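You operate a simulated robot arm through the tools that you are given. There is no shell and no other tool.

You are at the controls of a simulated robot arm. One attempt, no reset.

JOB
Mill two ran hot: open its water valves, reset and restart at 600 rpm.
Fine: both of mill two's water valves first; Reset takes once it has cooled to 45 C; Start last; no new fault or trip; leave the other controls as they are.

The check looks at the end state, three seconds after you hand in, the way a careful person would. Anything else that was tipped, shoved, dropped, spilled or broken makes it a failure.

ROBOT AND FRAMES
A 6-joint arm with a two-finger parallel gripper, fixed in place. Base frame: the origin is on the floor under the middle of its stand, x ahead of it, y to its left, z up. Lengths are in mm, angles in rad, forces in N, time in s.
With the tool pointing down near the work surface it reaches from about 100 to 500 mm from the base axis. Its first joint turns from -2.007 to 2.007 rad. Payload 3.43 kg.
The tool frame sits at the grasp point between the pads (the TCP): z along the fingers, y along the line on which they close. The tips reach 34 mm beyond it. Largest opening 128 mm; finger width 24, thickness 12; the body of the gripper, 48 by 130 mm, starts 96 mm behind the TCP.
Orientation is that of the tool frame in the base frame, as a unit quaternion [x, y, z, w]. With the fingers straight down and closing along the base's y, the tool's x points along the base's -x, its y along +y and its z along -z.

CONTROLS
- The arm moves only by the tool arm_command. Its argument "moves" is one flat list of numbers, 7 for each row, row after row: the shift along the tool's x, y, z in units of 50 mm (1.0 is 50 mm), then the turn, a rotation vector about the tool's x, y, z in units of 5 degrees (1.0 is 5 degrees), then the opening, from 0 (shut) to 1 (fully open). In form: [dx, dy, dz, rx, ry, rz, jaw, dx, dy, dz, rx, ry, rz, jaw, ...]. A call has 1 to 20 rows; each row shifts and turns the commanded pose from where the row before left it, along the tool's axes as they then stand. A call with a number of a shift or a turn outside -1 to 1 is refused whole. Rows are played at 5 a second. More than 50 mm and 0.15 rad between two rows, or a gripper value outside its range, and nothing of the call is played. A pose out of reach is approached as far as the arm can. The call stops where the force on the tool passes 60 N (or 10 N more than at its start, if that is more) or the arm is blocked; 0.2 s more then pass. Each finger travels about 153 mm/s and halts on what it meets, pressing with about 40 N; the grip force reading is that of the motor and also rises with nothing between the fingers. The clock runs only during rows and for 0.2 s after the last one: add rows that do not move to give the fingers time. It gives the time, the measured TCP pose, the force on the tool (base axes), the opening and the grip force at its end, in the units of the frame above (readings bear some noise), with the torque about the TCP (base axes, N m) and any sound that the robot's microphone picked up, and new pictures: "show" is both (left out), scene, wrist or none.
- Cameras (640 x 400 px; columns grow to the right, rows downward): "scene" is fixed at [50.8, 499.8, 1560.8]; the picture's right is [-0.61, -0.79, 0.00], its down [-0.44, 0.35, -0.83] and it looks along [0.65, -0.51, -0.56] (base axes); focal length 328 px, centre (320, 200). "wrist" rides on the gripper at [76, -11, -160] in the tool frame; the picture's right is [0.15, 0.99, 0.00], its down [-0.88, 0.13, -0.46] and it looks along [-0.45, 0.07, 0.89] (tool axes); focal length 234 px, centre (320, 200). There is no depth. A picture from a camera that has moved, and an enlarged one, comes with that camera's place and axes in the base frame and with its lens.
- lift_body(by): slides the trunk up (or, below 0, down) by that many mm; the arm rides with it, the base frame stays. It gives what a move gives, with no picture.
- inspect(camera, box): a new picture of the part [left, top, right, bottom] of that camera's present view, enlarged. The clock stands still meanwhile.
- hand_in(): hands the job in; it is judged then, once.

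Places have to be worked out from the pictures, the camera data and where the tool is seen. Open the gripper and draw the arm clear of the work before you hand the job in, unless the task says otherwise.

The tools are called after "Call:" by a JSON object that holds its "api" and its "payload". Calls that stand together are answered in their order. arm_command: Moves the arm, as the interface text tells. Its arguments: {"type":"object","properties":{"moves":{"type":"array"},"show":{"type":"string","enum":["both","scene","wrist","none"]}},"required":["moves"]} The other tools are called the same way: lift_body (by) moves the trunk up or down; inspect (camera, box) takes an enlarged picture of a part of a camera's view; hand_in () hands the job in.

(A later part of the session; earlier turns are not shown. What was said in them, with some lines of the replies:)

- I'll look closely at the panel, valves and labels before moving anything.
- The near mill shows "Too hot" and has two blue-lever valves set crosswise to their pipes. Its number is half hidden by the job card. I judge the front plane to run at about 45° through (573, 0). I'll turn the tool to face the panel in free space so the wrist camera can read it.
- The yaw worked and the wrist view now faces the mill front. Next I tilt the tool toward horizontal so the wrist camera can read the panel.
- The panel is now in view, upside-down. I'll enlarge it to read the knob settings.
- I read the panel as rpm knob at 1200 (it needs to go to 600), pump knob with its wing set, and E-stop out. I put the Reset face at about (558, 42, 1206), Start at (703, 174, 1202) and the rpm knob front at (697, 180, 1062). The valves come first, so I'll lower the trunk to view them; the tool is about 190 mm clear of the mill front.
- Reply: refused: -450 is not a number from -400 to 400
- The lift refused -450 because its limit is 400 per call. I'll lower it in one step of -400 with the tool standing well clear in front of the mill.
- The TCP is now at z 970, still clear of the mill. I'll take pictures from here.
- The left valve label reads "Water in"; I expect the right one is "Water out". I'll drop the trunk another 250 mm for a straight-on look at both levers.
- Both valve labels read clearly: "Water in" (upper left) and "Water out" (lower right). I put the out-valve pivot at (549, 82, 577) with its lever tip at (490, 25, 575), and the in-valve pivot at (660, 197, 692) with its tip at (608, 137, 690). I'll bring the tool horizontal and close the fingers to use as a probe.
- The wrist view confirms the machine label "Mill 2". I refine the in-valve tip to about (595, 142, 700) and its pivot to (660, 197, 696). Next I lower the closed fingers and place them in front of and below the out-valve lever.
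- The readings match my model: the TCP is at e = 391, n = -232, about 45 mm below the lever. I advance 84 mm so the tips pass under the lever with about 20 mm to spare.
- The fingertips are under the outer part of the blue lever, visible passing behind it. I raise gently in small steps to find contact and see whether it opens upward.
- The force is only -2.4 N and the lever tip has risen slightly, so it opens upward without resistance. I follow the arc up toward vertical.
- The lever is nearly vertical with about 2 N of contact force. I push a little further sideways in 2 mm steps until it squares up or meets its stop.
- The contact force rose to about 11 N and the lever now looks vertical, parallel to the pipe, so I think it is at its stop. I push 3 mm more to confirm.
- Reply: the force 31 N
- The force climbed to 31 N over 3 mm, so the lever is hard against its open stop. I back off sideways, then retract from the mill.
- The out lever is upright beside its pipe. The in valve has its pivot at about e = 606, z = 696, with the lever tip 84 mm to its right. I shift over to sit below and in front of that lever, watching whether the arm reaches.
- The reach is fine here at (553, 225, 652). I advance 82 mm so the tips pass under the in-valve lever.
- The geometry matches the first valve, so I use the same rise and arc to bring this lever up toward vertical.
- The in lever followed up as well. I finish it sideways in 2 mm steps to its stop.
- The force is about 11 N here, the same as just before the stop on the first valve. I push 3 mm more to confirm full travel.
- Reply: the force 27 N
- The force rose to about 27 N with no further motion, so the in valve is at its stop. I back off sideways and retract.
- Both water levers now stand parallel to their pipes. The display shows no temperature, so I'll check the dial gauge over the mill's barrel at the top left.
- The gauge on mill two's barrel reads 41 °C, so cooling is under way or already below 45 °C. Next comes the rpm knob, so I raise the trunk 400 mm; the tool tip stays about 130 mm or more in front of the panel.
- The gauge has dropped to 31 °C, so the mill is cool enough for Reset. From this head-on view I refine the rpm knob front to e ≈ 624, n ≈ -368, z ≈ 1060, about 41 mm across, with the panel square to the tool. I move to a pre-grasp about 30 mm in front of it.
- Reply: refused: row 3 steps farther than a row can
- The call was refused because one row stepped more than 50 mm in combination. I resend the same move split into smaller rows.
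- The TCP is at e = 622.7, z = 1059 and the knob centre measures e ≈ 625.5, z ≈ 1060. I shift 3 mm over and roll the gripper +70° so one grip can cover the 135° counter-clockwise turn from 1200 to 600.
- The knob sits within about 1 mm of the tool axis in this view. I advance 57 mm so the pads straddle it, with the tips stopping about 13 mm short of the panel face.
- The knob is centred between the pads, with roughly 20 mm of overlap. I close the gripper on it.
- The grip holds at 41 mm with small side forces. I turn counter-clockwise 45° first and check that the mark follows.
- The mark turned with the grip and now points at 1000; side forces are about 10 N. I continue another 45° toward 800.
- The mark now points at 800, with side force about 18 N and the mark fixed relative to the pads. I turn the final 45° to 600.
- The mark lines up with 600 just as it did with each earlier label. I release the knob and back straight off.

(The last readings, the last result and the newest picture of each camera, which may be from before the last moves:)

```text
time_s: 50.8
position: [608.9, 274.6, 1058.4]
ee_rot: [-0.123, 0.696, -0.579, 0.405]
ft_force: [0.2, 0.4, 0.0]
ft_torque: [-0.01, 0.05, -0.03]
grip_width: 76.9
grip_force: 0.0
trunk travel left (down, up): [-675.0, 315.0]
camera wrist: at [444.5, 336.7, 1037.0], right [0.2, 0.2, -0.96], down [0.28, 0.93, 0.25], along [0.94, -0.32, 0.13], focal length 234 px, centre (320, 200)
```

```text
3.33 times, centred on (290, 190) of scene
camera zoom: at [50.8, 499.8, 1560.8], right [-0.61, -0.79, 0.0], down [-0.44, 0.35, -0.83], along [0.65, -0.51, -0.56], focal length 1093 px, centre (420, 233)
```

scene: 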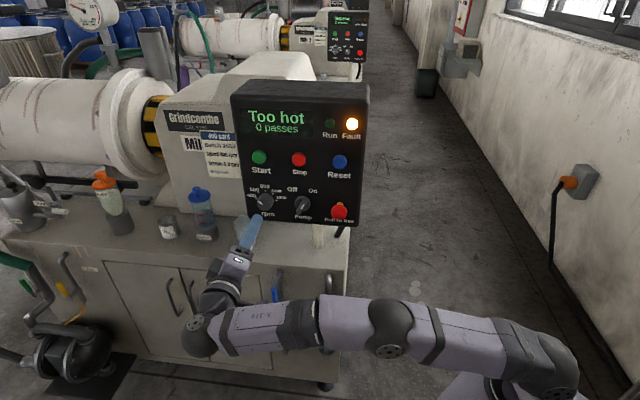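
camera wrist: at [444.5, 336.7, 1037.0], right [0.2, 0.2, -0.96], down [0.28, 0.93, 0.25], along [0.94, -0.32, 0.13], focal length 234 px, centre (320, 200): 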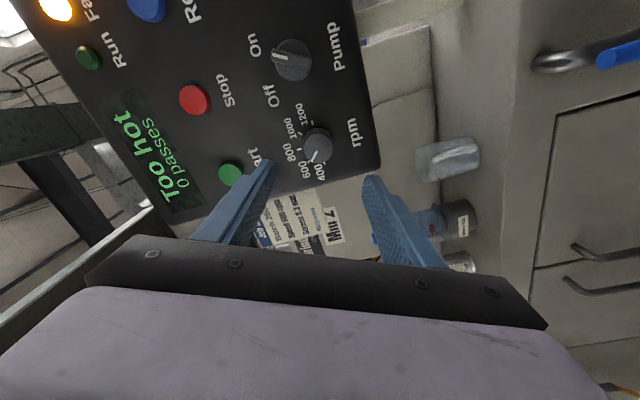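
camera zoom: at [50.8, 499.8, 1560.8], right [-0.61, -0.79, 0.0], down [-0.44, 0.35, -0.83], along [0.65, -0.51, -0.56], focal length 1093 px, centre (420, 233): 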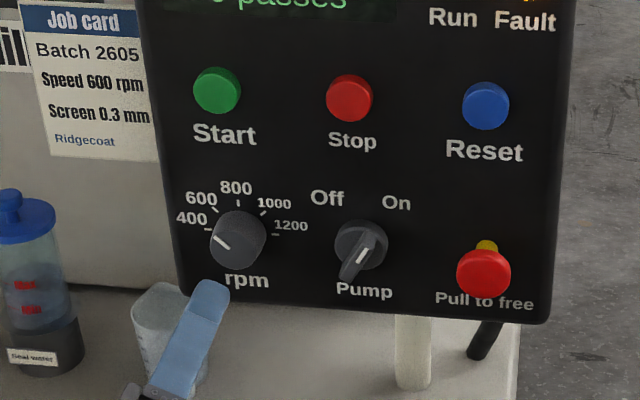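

Both views show the rpm mark at 600 and the pump knob unchanged. I now roll the gripper back level, close the fingers and move in front of the Reset button at about e = 429, z = 1192, staying about 120 mm off the panel.

Call:
{"api": "arm_command", "payload": {"moves": [0, 0, 0, 0, 0, 1, 0.6, 0, 0, 0, 0, 0, 1, 0.4, 0, 0, 0, 0, 0, 1, 0.2, 0, 0, 0, 0, 0, 1, 0, 0, 0, 0, 0, 0, 1, 0, 0, 0, 0, 0, 0, 1, 0, 0, 0, 0, 0, 0, 1, 0, 0, 0, 0, 0, 0, 1, 0, 0, 0, 0, 0, 0, 1, 0, 0, 0, 0, 0, 0, 1, 0, 0, 0, 0, 0, 0, 1, 0, 0, 0, 0, 0, 0, 1, 0, 0, 0, 0, 0, 0, 1, 0, -0.536, -0.784, 0, 0, 0, 0, 0, -0.536, -0.784, 0, 0, 0, 0, 0, -0.536, -0.784, 0, 0, 0, 0, 0, -0.536, -0.784, 0, 0, 0, 0, 0, -0.536, -0.784, 0, 0, 0, 0, 0, 0, 0, 0, 0, 0, 0, 0], "show": "both"}}

Call:
{"api": "inspect", "payload": {"camera": "wrist", "box": [200, 60, 440, 260]}}

Call:
{"api": "inspect", "payload": {"camera": "scene", "box": [50, 0, 140, 56]}}

Call:
{"api": "inspect", "payload": {"camera": "scene", "box": [220, 70, 380, 230]}}

```text
time_s: 54.8
position: [472.8, 138.5, 1193.7]
ee_rot: [0.271, 0.653, -0.271, 0.653]
ft_force: [-0.1, 0.5, 0.1]
ft_torque: [-0.01, -0.02, -0.02]
grip_width: 0.0
grip_force: 33.3
trunk travel left (down, up): [-675.0, 315.0]
camera wrist: at [351.5, 243.9, 1119.0], right [0.7, 0.7, -0.15], down [-0.23, 0.41, 0.88], along [0.68, -0.58, 0.45], focal length 234 px, centre (320, 200)
```

scene: 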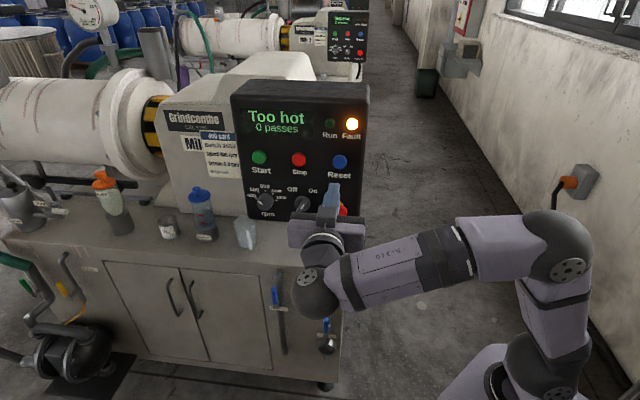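
wrist: 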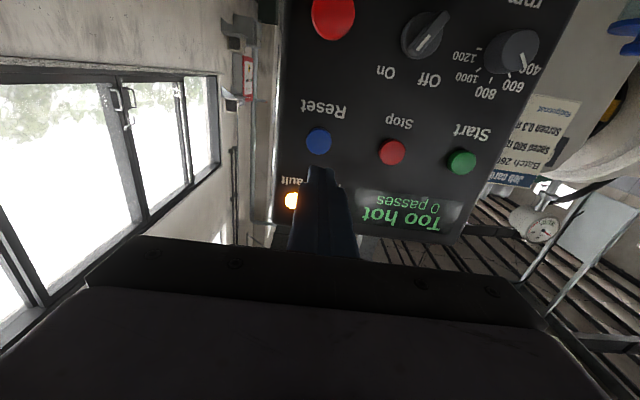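

```text
2.00 times, centred on (320, 160) of wrist
camera zoom: at [351.5, 243.9, 1119.0], right [0.7, 0.7, -0.15], down [-0.23, 0.41, 0.88], along [0.68, -0.58, 0.45], focal length 468 px, centre (320, 280)
```

zoom: 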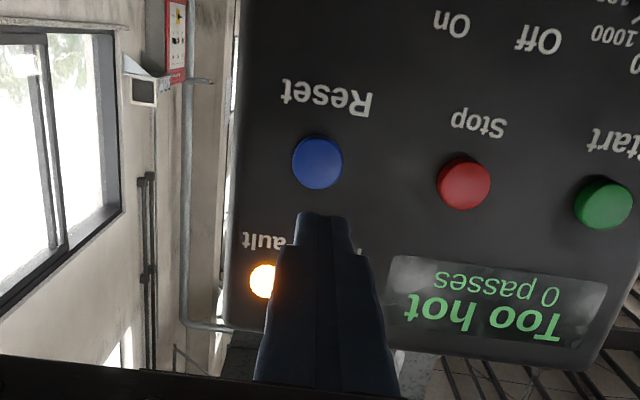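

```text
7.11 times, centred on (95, 28) of scene
camera zoom: at [50.8, 499.8, 1560.8], right [-0.61, -0.79, 0.0], down [-0.44, 0.35, -0.83], along [0.65, -0.51, -0.56], focal length 2332 px, centre (1920, 1423)
```

zoom: 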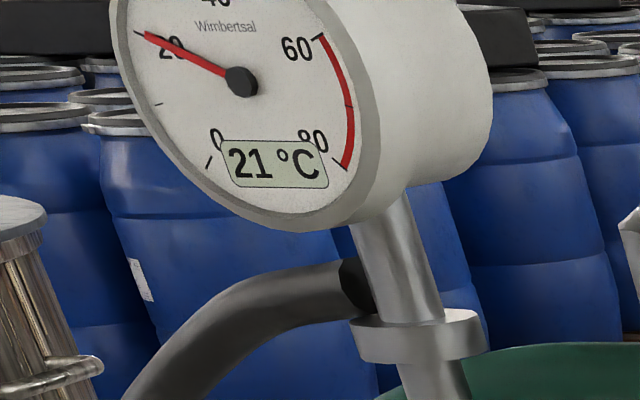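

```text
2.50 times, centred on (300, 150) of scene
camera zoom: at [50.8, 499.8, 1560.8], right [-0.61, -0.79, 0.0], down [-0.44, 0.35, -0.83], along [0.65, -0.51, -0.56], focal length 820 px, centre (370, 325)
```

zoom: 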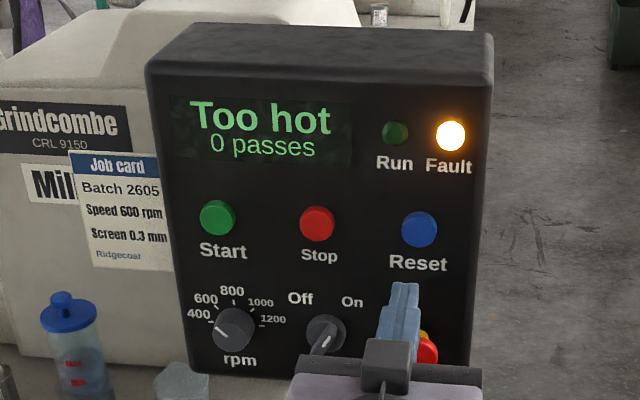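

The gauge reads 21 °C and the fault lamp is still lit. The closed fingertips line up with Reset to within about 3 mm, so I correct that and approach to about 10 mm off the button face.

Call:
{"api": "arm_command", "payload": {"moves": [0.05, -0.02, 0.5, 0, 0, 0, 0, 0, 0, 0.75, 0, 0, 0, 0, 0, 0, 0.7, 0, 0, 0, 0, 0, 0, 0.3, 0, 0, 0, 0, 0, 0, 0, 0, 0, 0, 0], "show": "both"}}

Call:
{"api": "inspect", "payload": {"camera": "wrist", "box": [220, 100, 440, 240]}}

Call:
{"api": "inspect", "payload": {"camera": "scene", "box": [290, 100, 390, 230]}}

```text
time_s: 56.0
position: [550.2, 57.7, 1190.6]
ee_rot: [0.27, 0.654, -0.27, 0.654]
ft_force: [-0.7, 0.0, -0.2]
ft_torque: [0.04, 0.0, 0.04]
grip_width: 0.1
grip_force: 32.9
trunk travel left (down, up): [-675.0, 315.0]
camera wrist: at [428.4, 161.8, 1115.6], right [0.7, 0.7, -0.15], down [-0.23, 0.41, 0.88], along [0.68, -0.58, 0.45], focal length 234 px, centre (320, 200)
```

scene: 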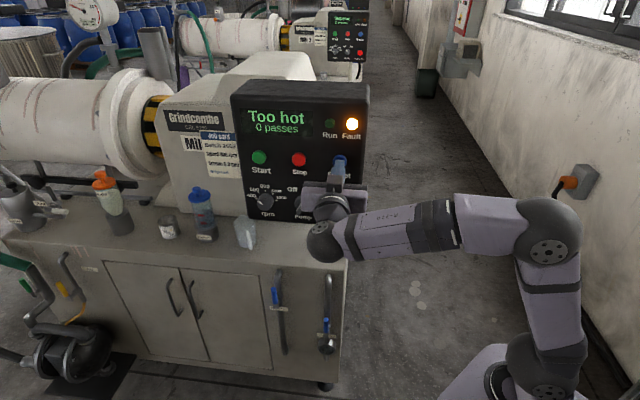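
wrist: 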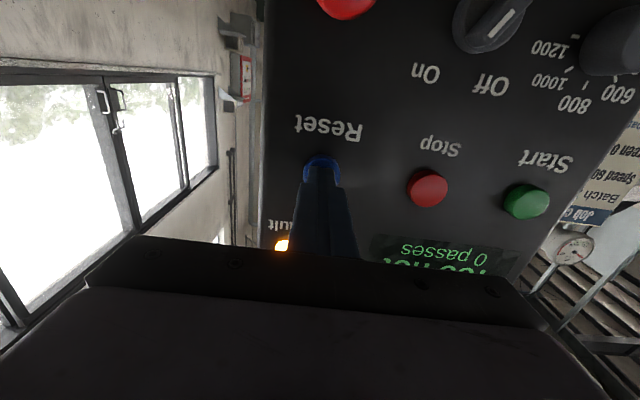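

```text
2.86 times, centred on (330, 170) of wrist
camera zoom: at [428.4, 161.8, 1115.6], right [0.7, 0.7, -0.15], down [-0.23, 0.41, 0.88], along [0.68, -0.58, 0.45], focal length 669 px, centre (291, 286)
```

zoom: 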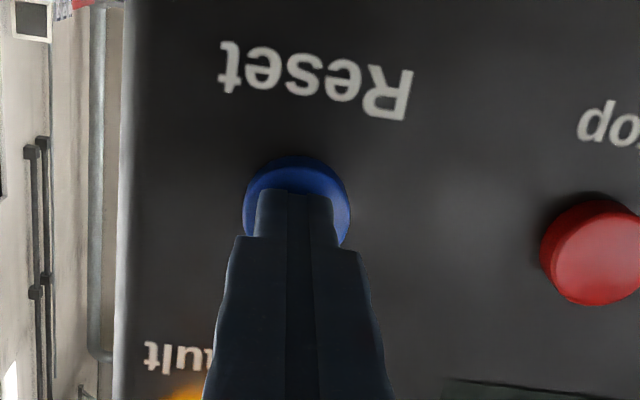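

```text
3.08 times, centred on (340, 165) of scene
camera zoom: at [50.8, 499.8, 1560.8], right [-0.61, -0.79, 0.0], down [-0.44, 0.35, -0.83], along [0.65, -0.51, -0.56], focal length 1009 px, centre (258, 308)
```

zoom: 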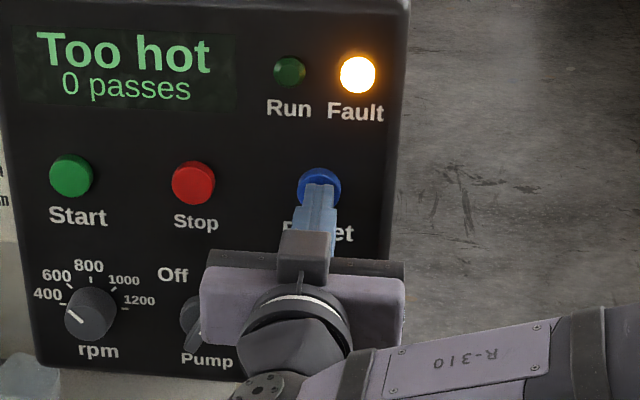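

The fingertips sit squarely over Reset, about 10 mm away, with the gripper clear of the pump knob and E-stop. I press in small steps and watch the force.

Call:
{"api": "arm_command", "payload": {"moves": [0, 0, 0.08, 0, 0, 0, 0, 0, 0, 0.06, 0, 0, 0, 0, 0, 0, 0.05, 0, 0, 0, 0, 0, 0, 0.04, 0, 0, 0, 0, 0, 0, 0.04, 0, 0, 0, 0], "show": "scene"}}

Call:
{"api": "inspect", "payload": {"camera": "scene", "box": [220, 70, 380, 190]}}

```text
time_s: 57.2
position: [555.2, 51.9, 1190.7]
ee_rot: [0.27, 0.653, -0.271, 0.653]
ft_force: [-24.6, 14.1, -12.2]
ft_torque: [0.32, 0.27, -0.27]
grip_width: 0.0
grip_force: 33.3
trunk travel left (down, up): [-675.0, 315.0]
heard: click
```

scene: 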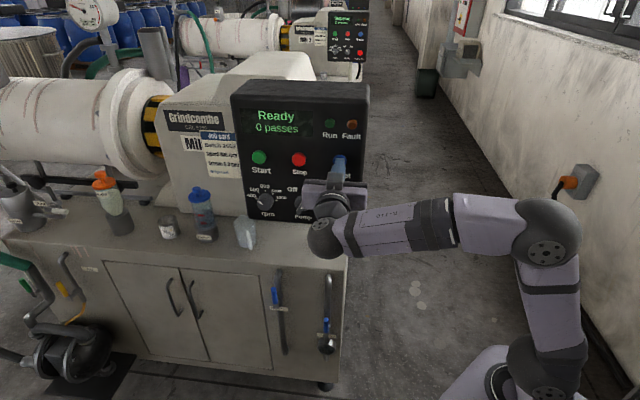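

```text
3.33 times, centred on (300, 130) of scene
camera zoom: at [50.8, 499.8, 1560.8], right [-0.61, -0.79, 0.0], down [-0.44, 0.35, -0.83], along [0.65, -0.51, -0.56], focal length 1093 px, centre (387, 433)
```

zoom: 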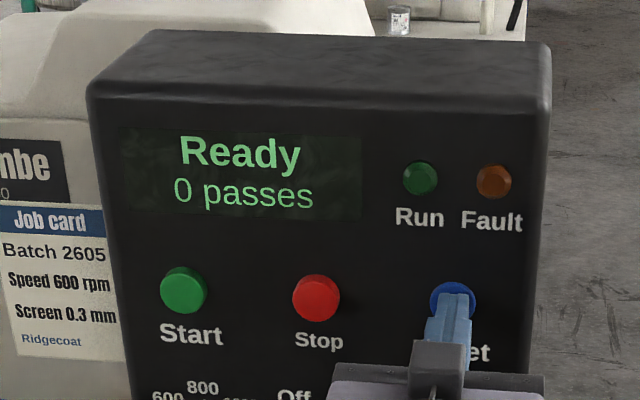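

A click was heard, the display shows "Ready" and the Fault lamp is off. I release the button by retracting 100 mm.

Call:
{"api": "arm_command", "payload": {"moves": [0, 0, -0.3, 0, 0, 0, 0, 0, 0, -0.7, 0, 0, 0, 0, 0, 0, -0.95, 0, 0, 0, 0, 0, 0, 0, 0, 0, 0, 0], "show": "scene"}}

Call:
{"api": "inspect", "payload": {"camera": "scene", "box": [200, 70, 380, 240]}}

```text
time_s: 58.2
position: [492.3, 115.6, 1188.9]
ee_rot: [0.272, 0.653, -0.272, 0.653]
ft_force: [0.3, -0.4, -0.9]
ft_torque: [-0.01, -0.03, 0.02]
grip_width: 0.0
grip_force: 33.1
trunk travel left (down, up): [-675.0, 315.0]
```

scene: 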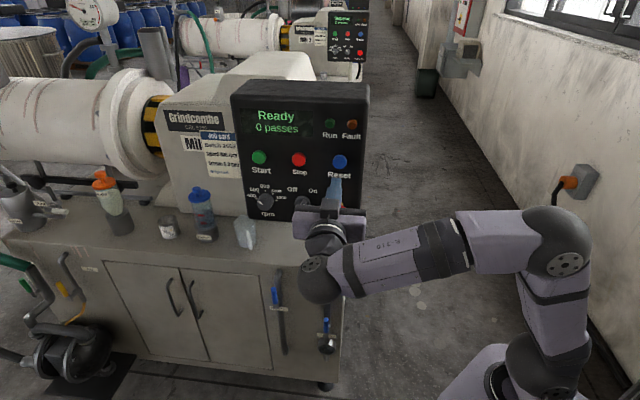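

```text
2.35 times, centred on (290, 155) of scene
camera zoom: at [50.8, 499.8, 1560.8], right [-0.61, -0.79, 0.0], down [-0.44, 0.35, -0.83], along [0.65, -0.51, -0.56], focal length 772 px, centre (391, 306)
```

zoom: 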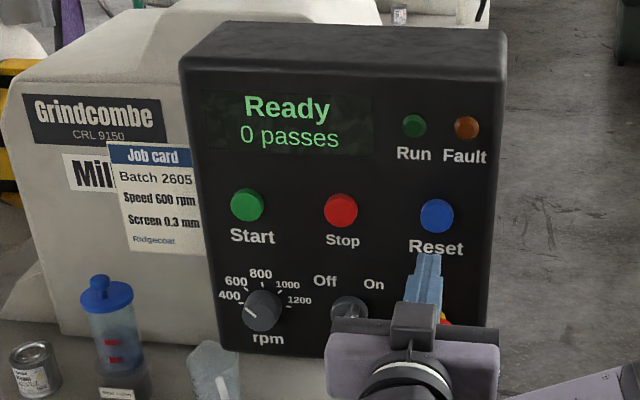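

The display holds "Ready", the rpm is at 600 and the pump knob is unchanged. For comfortable reach at Start I raise the trunk 120 mm; the tool is about 100 mm off the panel.

Call:
{"api": "lift_body", "payload": {"by": 120}}

Call:
{"api": "arm_command", "payload": {"moves": [0.47, 0.8, -0.1, 0, 0, 0, 0, 0.47, 0.8, -0.1, 0, 0, 0, 0, 0.47, 0.8, 0, 0, 0, 0, 0, 0.47, 0.8, 0, 0, 0, 0, 0, 0.47, 0.8, 0, 0, 0, 0, 0, 0, 0, 0, 0, 0, 0, 0], "show": "both"}}

Call:
{"api": "inspect", "payload": {"camera": "wrist", "box": [220, 60, 460, 240]}}

```text
time_s: 59.7
position: [493.1, 116.5, 1309.1]
ee_rot: [0.271, 0.653, -0.271, 0.653]
ft_force: [-0.1, 0.3, 0.7]
ft_torque: [0.01, 0.01, 0.01]
grip_width: 0.0
grip_force: 32.8
trunk travel left (down, up): [-795.0, 195.0]
```

```text
time_s: 61.1
position: [625.5, 263.6, 1193.3]
ee_rot: [0.271, 0.653, -0.272, 0.653]
ft_force: [-0.8, -0.3, 0.3]
ft_torque: [-0.01, 0.02, 0.03]
grip_width: 0.0
grip_force: 32.9
trunk travel left (down, up): [-795.0, 195.0]
camera wrist: at [505.0, 368.7, 1118.3], right [0.7, 0.7, -0.15], down [-0.23, 0.41, 0.88], along [0.68, -0.58, 0.45], focal length 234 px, centre (320, 200)
```

scene: 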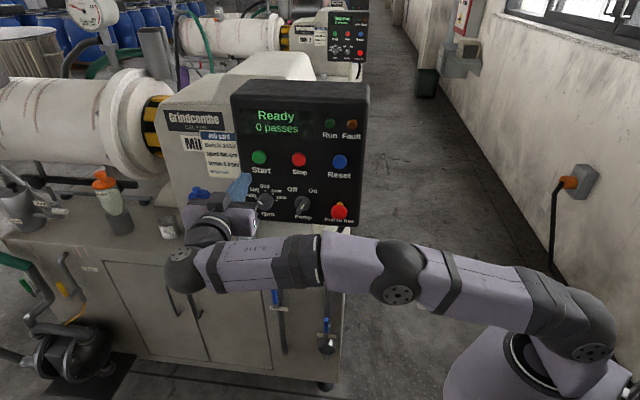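
wrist: 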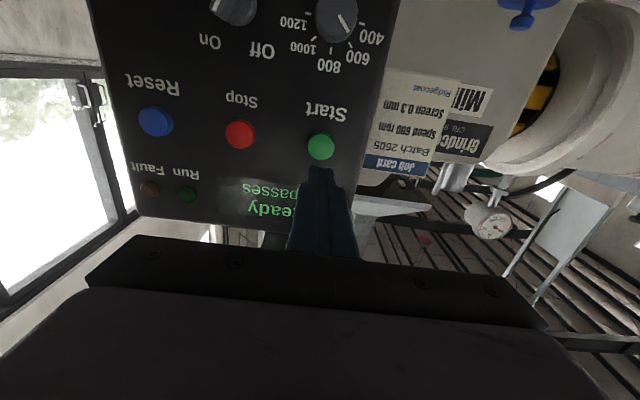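

```text
2.22 times, centred on (340, 150) of wrist
camera zoom: at [505.0, 368.7, 1118.3], right [0.7, 0.7, -0.15], down [-0.23, 0.41, 0.88], along [0.68, -0.58, 0.45], focal length 520 px, centre (276, 311)
```

zoom: 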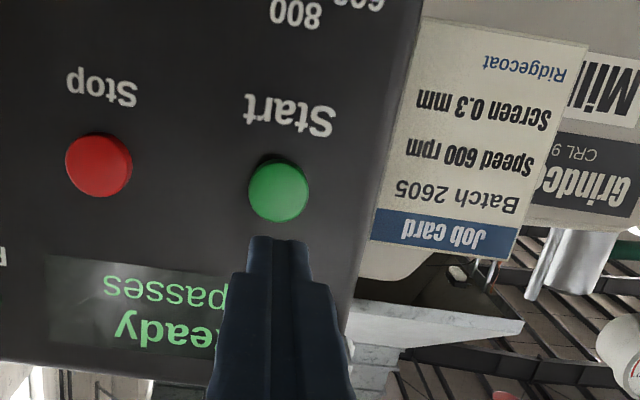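

The Start face is about 2 mm off the tool axis in each direction. I correct for that and approach to about 8 mm from the button.

Call:
{"api": "arm_command", "payload": {"moves": [0.046, 0.042, 0.6, 0, 0, 0, 0, 0, 0, 0.7, 0, 0, 0, 0, 0, 0, 0.5, 0, 0, 0, 0, 0, 0, 0, 0, 0, 0, 0], "show": "both"}}

Call:
{"api": "inspect", "payload": {"camera": "wrist", "box": [220, 100, 440, 240]}}

Call:
{"api": "inspect", "payload": {"camera": "scene", "box": [200, 90, 360, 230]}}

Call:
{"api": "inspect", "payload": {"camera": "scene", "box": [50, 0, 140, 56]}}

```text
time_s: 62.1
position: [691.1, 203.0, 1189.0]
ee_rot: [0.271, 0.653, -0.271, 0.653]
ft_force: [-0.1, -1.2, -0.4]
ft_torque: [0.0, 0.0, 0.02]
grip_width: 0.5
grip_force: 33.0
trunk travel left (down, up): [-795.0, 195.0]
camera wrist: at [570.3, 307.9, 1114.0], right [0.7, 0.7, -0.15], down [-0.23, 0.41, 0.88], along [0.68, -0.58, 0.45], focal length 234 px, centre (320, 200)
```

scene: 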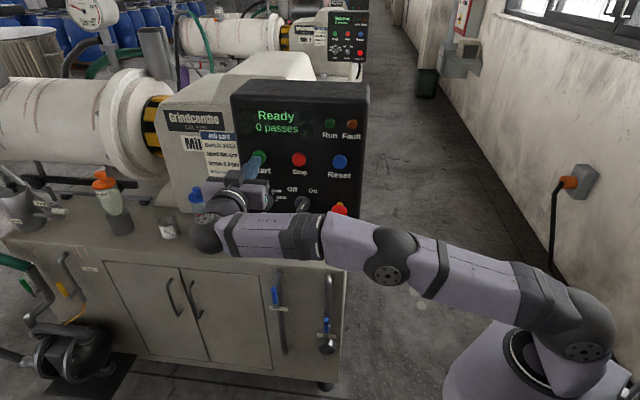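
wrist: 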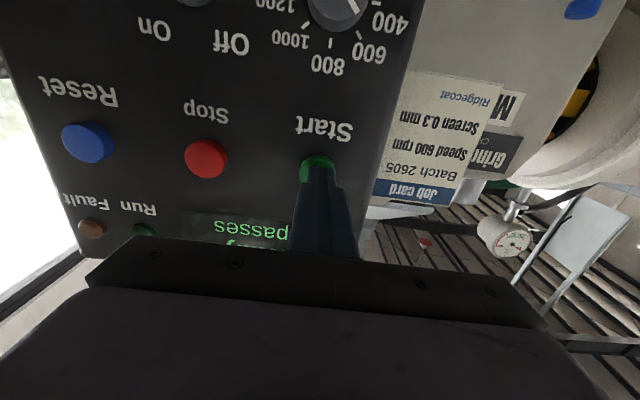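

```text
2.86 times, centred on (330, 170) of wrist
camera zoom: at [570.3, 307.9, 1114.0], right [0.7, 0.7, -0.15], down [-0.23, 0.41, 0.88], along [0.68, -0.58, 0.45], focal length 669 px, centre (291, 286)
```

zoom: 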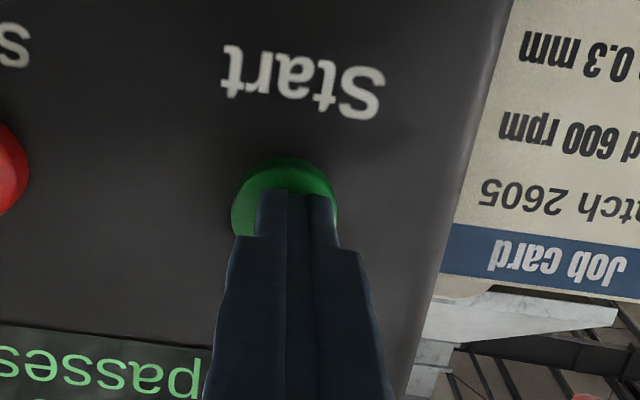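

```text
2.86 times, centred on (280, 160) of scene
camera zoom: at [50.8, 499.8, 1560.8], right [-0.61, -0.79, 0.0], down [-0.44, 0.35, -0.83], along [0.65, -0.51, -0.56], focal length 937 px, centre (434, 314)
```

zoom: 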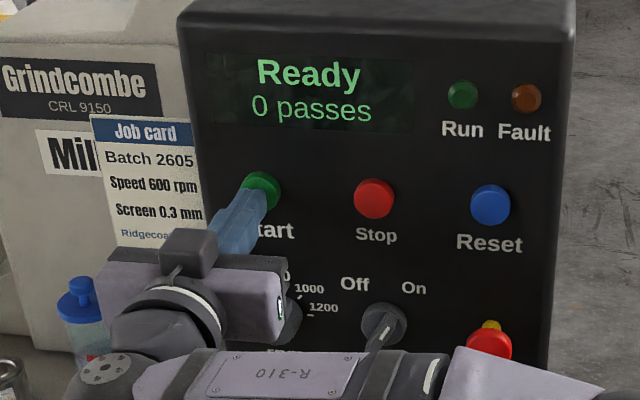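

```text
7.11 times, centred on (95, 28) of scene
camera zoom: at [50.8, 499.8, 1560.8], right [-0.61, -0.79, 0.0], down [-0.44, 0.35, -0.83], along [0.65, -0.51, -0.56], focal length 2332 px, centre (1920, 1423)
```

zoom: 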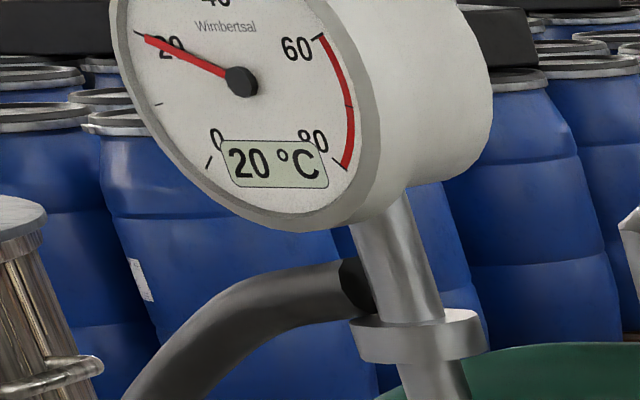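

The fingertips are over Start, about 3 mm left of centre, and the gauge holds 20 °C. I trim that and press in small steps.

Call:
{"api": "arm_command", "payload": {"moves": [0, -0.04, 0.08, 0, 0, 0, 0, 0, 0, 0.07, 0, 0, 0, 0, 0, 0, 0.06, 0, 0, 0, 0, 0, 0, 0.05, 0, 0, 0, 0, 0, 0, 0.04, 0, 0, 0, 0], "show": "scene"}}

Call:
{"api": "inspect", "payload": {"camera": "scene", "box": [200, 70, 380, 200]}}

```text
time_s: 63.3
position: [698.0, 194.0, 1189.3]
ee_rot: [0.27, 0.653, -0.271, 0.654]
ft_force: [-16.4, 11.8, -6.0]
ft_torque: [0.15, 0.17, -0.08]
grip_width: 0.0
grip_force: 33.4
trunk travel left (down, up): [-795.0, 195.0]
heard: click
```

scene: 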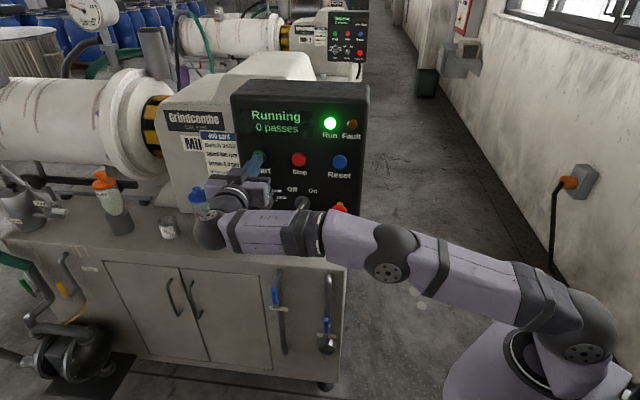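

```text
3.08 times, centred on (290, 135) of scene
camera zoom: at [50.8, 499.8, 1560.8], right [-0.61, -0.79, 0.0], down [-0.44, 0.35, -0.83], along [0.65, -0.51, -0.56], focal length 1009 px, centre (412, 400)
```

zoom: 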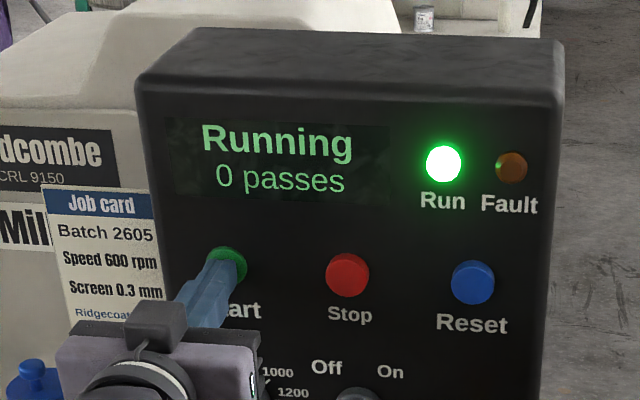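

A click was heard, the display says "Running", the Run lamp is lit and Fault is off. I release the button and draw the arm straight back, opening the gripper once clear.

Call:
{"api": "arm_command", "payload": {"moves": [0, 0, -0.3, 0, 0, 0, 0, 0, 0, -0.7, 0, 0, 0, 0, 0, 0, -0.95, 0, 0, 0, 0, 0, 0, -0.95, 0, 0, 0, 0, 0, -0.5, -0.8, 0, 0, 0, 0.2, 0, -0.5, -0.8, 0, 0, 0, 0.5, 0, -0.9, 0, 0, 0, 0, 0.8, 0, -0.9, 0, 0, 0, 0, 1, 0, -0.9, 0, 0, 0, 0, 1, 0, -0.9, 0, 0, 0, 0, 1, 0, 0, 0, 0, 0, 0, 1, 0, 0, 0, 0, 0, 0, 1], "show": "both"}}

Call:
{"api": "inspect", "payload": {"camera": "scene", "box": [200, 70, 380, 240]}}

Call:
{"api": "inspect", "payload": {"camera": "scene", "box": [50, 0, 140, 56]}}

Call:
{"api": "inspect", "payload": {"camera": "scene", "box": [220, 250, 360, 370]}}

```text
time_s: 65.9
position: [378.4, 188.8, 1190.3]
ee_rot: [0.271, 0.653, -0.27, 0.654]
ft_force: [0.1, -0.2, 0.0]
ft_torque: [0.0, -0.04, -0.04]
grip_width: 128.0
grip_force: 0.0
trunk travel left (down, up): [-795.0, 195.0]
camera wrist: at [257.2, 293.9, 1114.8], right [0.7, 0.7, -0.15], down [-0.23, 0.41, 0.88], along [0.68, -0.58, 0.45], focal length 234 px, centre (320, 200)
```

scene: 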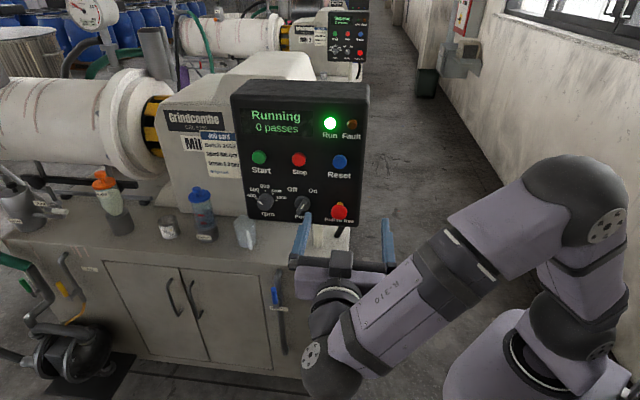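
wrist: 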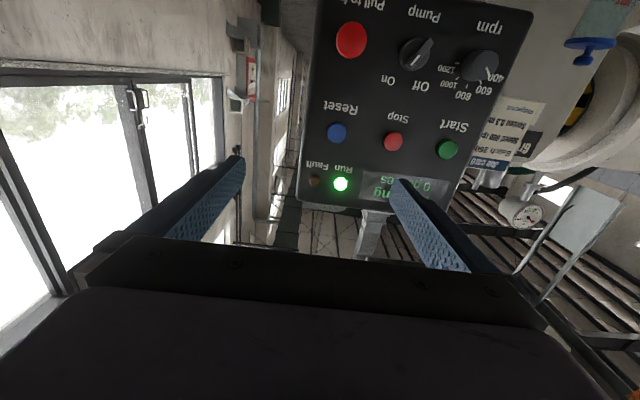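

```text
2.35 times, centred on (290, 155) of scene
camera zoom: at [50.8, 499.8, 1560.8], right [-0.61, -0.79, 0.0], down [-0.44, 0.35, -0.83], along [0.65, -0.51, -0.56], focal length 772 px, centre (391, 306)
```

zoom: 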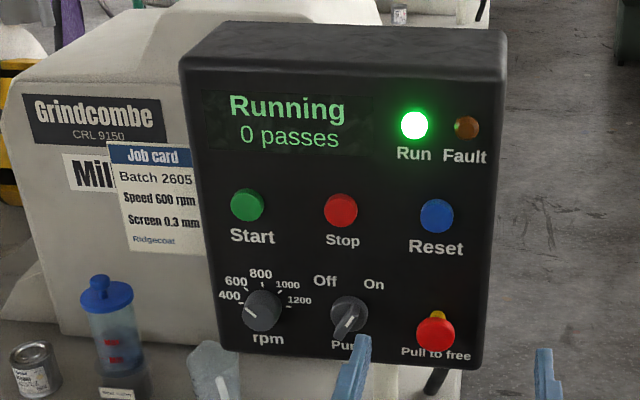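

```text
7.11 times, centred on (95, 28) of scene
camera zoom: at [50.8, 499.8, 1560.8], right [-0.61, -0.79, 0.0], down [-0.44, 0.35, -0.83], along [0.65, -0.51, -0.56], focal length 2332 px, centre (1920, 1423)
```

zoom: 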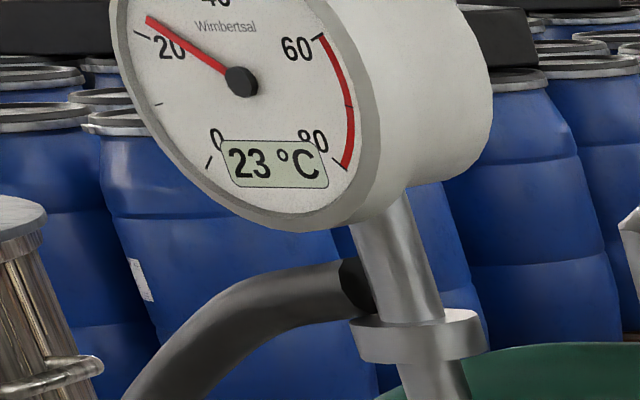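

```text
3.33 times, centred on (290, 310) of scene
camera zoom: at [50.8, 499.8, 1560.8], right [-0.61, -0.79, 0.0], down [-0.44, 0.35, -0.83], along [0.65, -0.51, -0.56], focal length 1093 px, centre (420, -167)
```

zoom: 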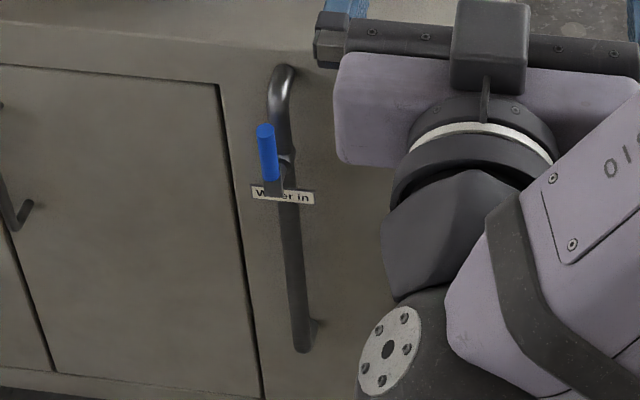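

The mill is running and the gauge reads 23 °C after the restart. I hold still a few seconds and watch that it stays running without a new fault.

Call:
{"api": "arm_command", "payload": {"moves": [0, 0, 0, 0, 0, 0, 1, 0, 0, 0, 0, 0, 0, 1, 0, 0, 0, 0, 0, 0, 1, 0, 0, 0, 0, 0, 0, 1, 0, 0, 0, 0, 0, 0, 1, 0, 0, 0, 0, 0, 0, 1, 0, 0, 0, 0, 0, 0, 1, 0, 0, 0, 0, 0, 0, 1, 0, 0, 0, 0, 0, 0, 1, 0, 0, 0, 0, 0, 0, 1, 0, 0, 0, 0, 0, 0, 1, 0, 0, 0, 0, 0, 0, 1, 0, 0, 0, 0, 0, 0, 1, 0, 0, 0, 0, 0, 0, 1, 0, 0, 0, 0, 0, 0, 1, 0, 0, 0, 0, 0, 0, 1, 0, 0, 0, 0, 0, 0, 1, 0, 0, 0, 0, 0, 0, 1], "show": "scene"}}

Call:
{"api": "inspect", "payload": {"camera": "scene", "box": [50, 0, 140, 56]}}

Call:
{"api": "inspect", "payload": {"camera": "scene", "box": [230, 80, 370, 230]}}

Call:
{"api": "inspect", "payload": {"camera": "scene", "box": [0, 60, 240, 260]}}

```text
time_s: 69.7
position: [379.0, 189.3, 1188.8]
ee_rot: [0.27, 0.654, -0.27, 0.654]
ft_force: [-0.2, 1.2, 0.3]
ft_torque: [0.02, -0.03, -0.01]
grip_width: 128.2
grip_force: 0.1
trunk travel left (down, up): [-795.0, 195.0]
```

scene: 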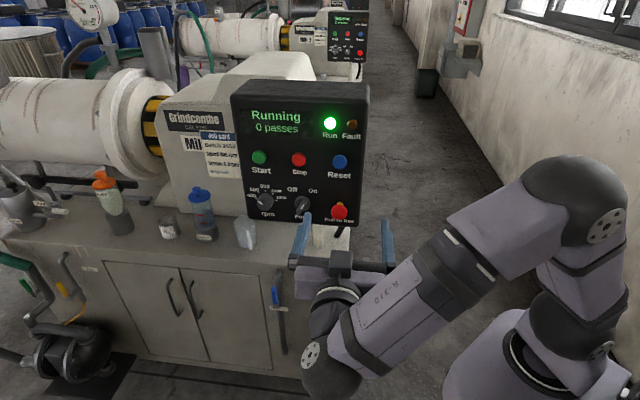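

```text
7.11 times, centred on (95, 28) of scene
camera zoom: at [50.8, 499.8, 1560.8], right [-0.61, -0.79, 0.0], down [-0.44, 0.35, -0.83], along [0.65, -0.51, -0.56], focal length 2332 px, centre (1920, 1423)
```

zoom: 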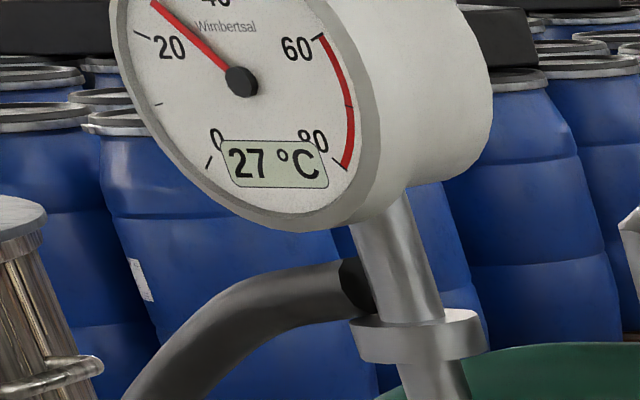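

```text
2.67 times, centred on (300, 155) of scene
camera zoom: at [50.8, 499.8, 1560.8], right [-0.61, -0.79, 0.0], down [-0.44, 0.35, -0.83], along [0.65, -0.51, -0.56], focal length 875 px, centre (373, 320)
```

zoom: 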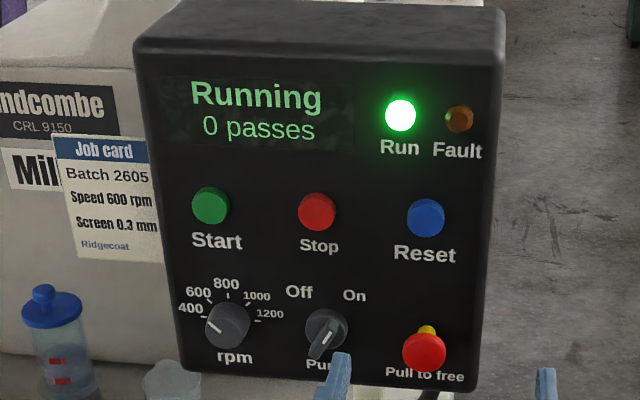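

```text
2.00 times, centred on (120, 160) of scene
camera zoom: at [50.8, 499.8, 1560.8], right [-0.61, -0.79, 0.0], down [-0.44, 0.35, -0.83], along [0.65, -0.51, -0.56], focal length 656 px, centre (720, 280)
```

zoom: 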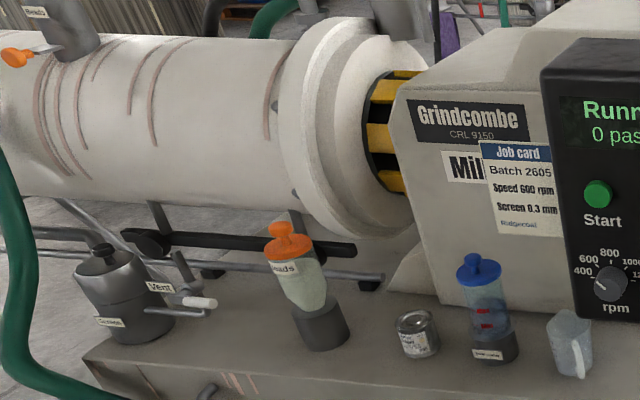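

It is still running, though the gauge has risen to 27 °C. I'll shift the arm further aside to uncover the out valve and keep watching whether the temperature settles.

Call:
{"api": "arm_command", "payload": {"moves": [0, -0.8, 0, 0, 0, 0, 1, 0, -0.8, 0, 0, 0, 0, 1, 0, 0, 0, 0, 0, 0, 1, 0, 0, 0, 0, 0, 0, 1, 0, 0, 0, 0, 0, 0, 1, 0, 0, 0, 0, 0, 0, 1, 0, 0, 0, 0, 0, 0, 1, 0, 0, 0, 0, 0, 0, 1, 0, 0, 0, 0, 0, 0, 1, 0, 0, 0, 0, 0, 0, 1, 0, 0, 0, 0, 0, 0, 1, 0, 0, 0, 0, 0, 0, 1, 0, 0, 0, 0, 0, 0, 1, 0, 0, 0, 0, 0, 0, 1, 0, 0, 0, 0, 0, 0, 1, 0, 0, 0, 0, 0, 0, 1, 0, 0, 0, 0, 0, 0, 1, 0, 0, 0, 0, 0, 0, 1], "show": "scene"}}

Call:
{"api": "inspect", "payload": {"camera": "scene", "box": [50, 0, 140, 56]}}

Call:
{"api": "inspect", "payload": {"camera": "scene", "box": [220, 250, 380, 370]}}

```text
time_s: 73.5
position: [320.8, 132.9, 1190.3]
ee_rot: [0.27, 0.653, -0.271, 0.653]
ft_force: [0.3, 0.6, 0.2]
ft_torque: [0.04, 0.01, 0.0]
grip_width: 128.1
grip_force: 0.1
trunk travel left (down, up): [-795.0, 195.0]
```

scene: 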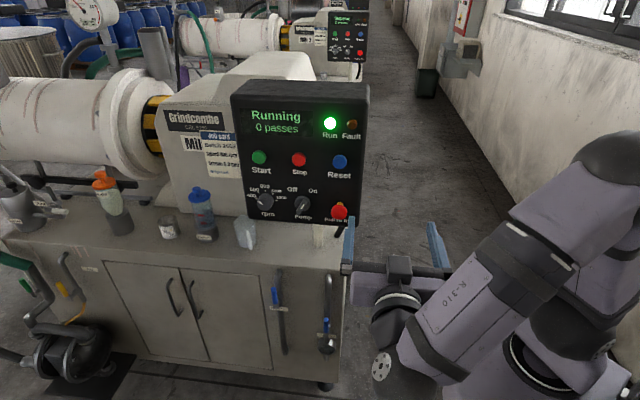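

```text
7.11 times, centred on (95, 28) of scene
camera zoom: at [50.8, 499.8, 1560.8], right [-0.61, -0.79, 0.0], down [-0.44, 0.35, -0.83], along [0.65, -0.51, -0.56], focal length 2332 px, centre (1920, 1423)
```

zoom: 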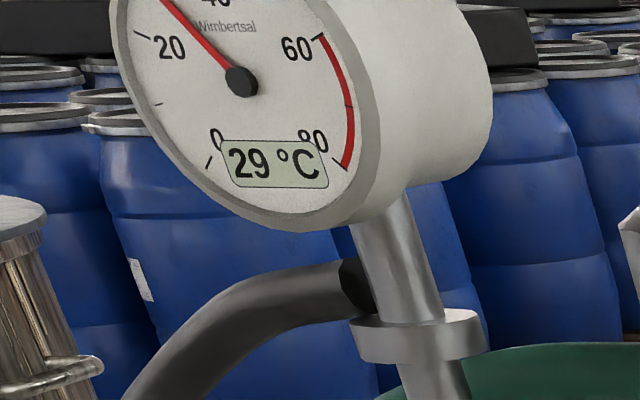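

```text
3.33 times, centred on (300, 310) of scene
camera zoom: at [50.8, 499.8, 1560.8], right [-0.61, -0.79, 0.0], down [-0.44, 0.35, -0.83], along [0.65, -0.51, -0.56], focal length 1093 px, centre (387, -167)
```

zoom: 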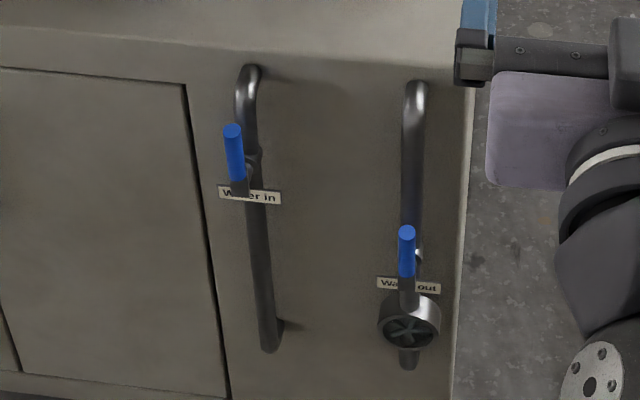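

The rise is slowing (23, 27, then 29 °C) and both valves remain open. I do one more short hold to confirm it levels off below the trip.

Call:
{"api": "arm_command", "payload": {"moves": [0, 0, 0, 0, 0, 0, 1, 0, 0, 0, 0, 0, 0, 1, 0, 0, 0, 0, 0, 0, 1, 0, 0, 0, 0, 0, 0, 1, 0, 0, 0, 0, 0, 0, 1, 0, 0, 0, 0, 0, 0, 1, 0, 0, 0, 0, 0, 0, 1, 0, 0, 0, 0, 0, 0, 1, 0, 0, 0, 0, 0, 0, 1, 0, 0, 0, 0, 0, 0, 1, 0, 0, 0, 0, 0, 0, 1, 0, 0, 0, 0, 0, 0, 1, 0, 0, 0, 0, 0, 0, 1, 0, 0, 0, 0, 0, 0, 1, 0, 0, 0, 0, 0, 0, 1, 0, 0, 0, 0, 0, 0, 1, 0, 0, 0, 0, 0, 0, 1, 0, 0, 0, 0, 0, 0, 1], "show": "scene"}}

Call:
{"api": "inspect", "payload": {"camera": "scene", "box": [50, 0, 140, 56]}}

Call:
{"api": "inspect", "payload": {"camera": "scene", "box": [230, 80, 370, 230]}}

```text
time_s: 77.3
position: [320.2, 132.2, 1190.3]
ee_rot: [0.27, 0.653, -0.271, 0.653]
ft_force: [-0.2, -0.4, -0.1]
ft_torque: [0.01, 0.0, 0.01]
grip_width: 127.9
grip_force: 0.1
trunk travel left (down, up): [-795.0, 195.0]
```

scene: 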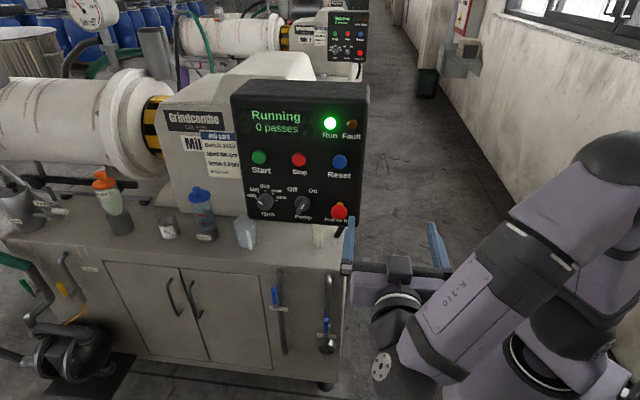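

```text
7.11 times, centred on (95, 28) of scene
camera zoom: at [50.8, 499.8, 1560.8], right [-0.61, -0.79, 0.0], down [-0.44, 0.35, -0.83], along [0.65, -0.51, -0.56], focal length 2332 px, centre (1920, 1423)
```

zoom: 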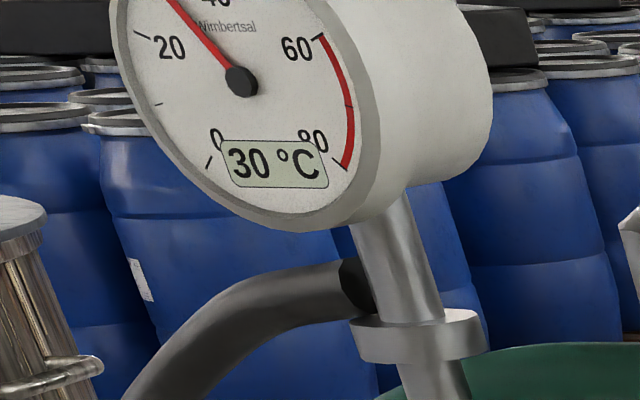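

```text
2.67 times, centred on (300, 155) of scene
camera zoom: at [50.8, 499.8, 1560.8], right [-0.61, -0.79, 0.0], down [-0.44, 0.35, -0.83], along [0.65, -0.51, -0.56], focal length 875 px, centre (373, 320)
```

zoom: 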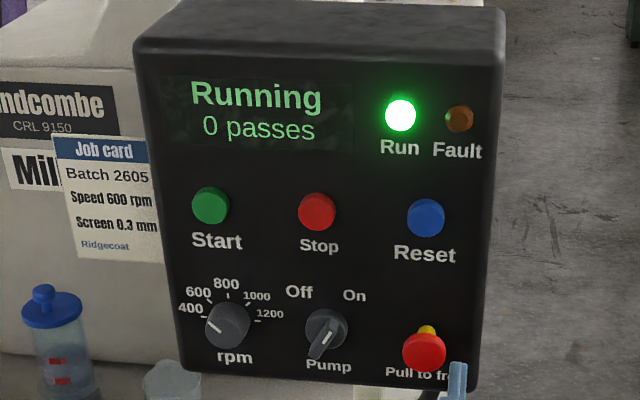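

The temperature has levelled at about 30 °C and the display shows "Running" with the Run lamp on and Fault off. The rpm knob is at 600, the pump and E-stop are unchanged, both water valves are open, and the gripper is open and clear. I hand the job in.

Call:
{"api": "hand_in", "payload": {}}

```text
The job is handed in.
```

Mill two is running again at the 600 rpm setting, with both of its water valves open. I've handed the job in.

- **Water valves:** I turned "Water in" and "Water out" up to their stops, parallel to their pipes.
- **Speed:** The rpm knob was at 1200, so I turned it to 600 before resetting.
- **Reset:** I pressed it with the barrel gauge at about 21 °C. The display went to "Ready" and the Fault lamp went out.
- **Start:** I pressed it last. The display shows "Running" with the Run lamp lit.
- **After restart:** I watched for about 14 seconds. The gauge rose from 20 °C and was levelling off at about 30 °C, with no new fault or trip.

I left the pump knob at On and the emergency stop out, as I found them. The gripper is open and clear of the mill.
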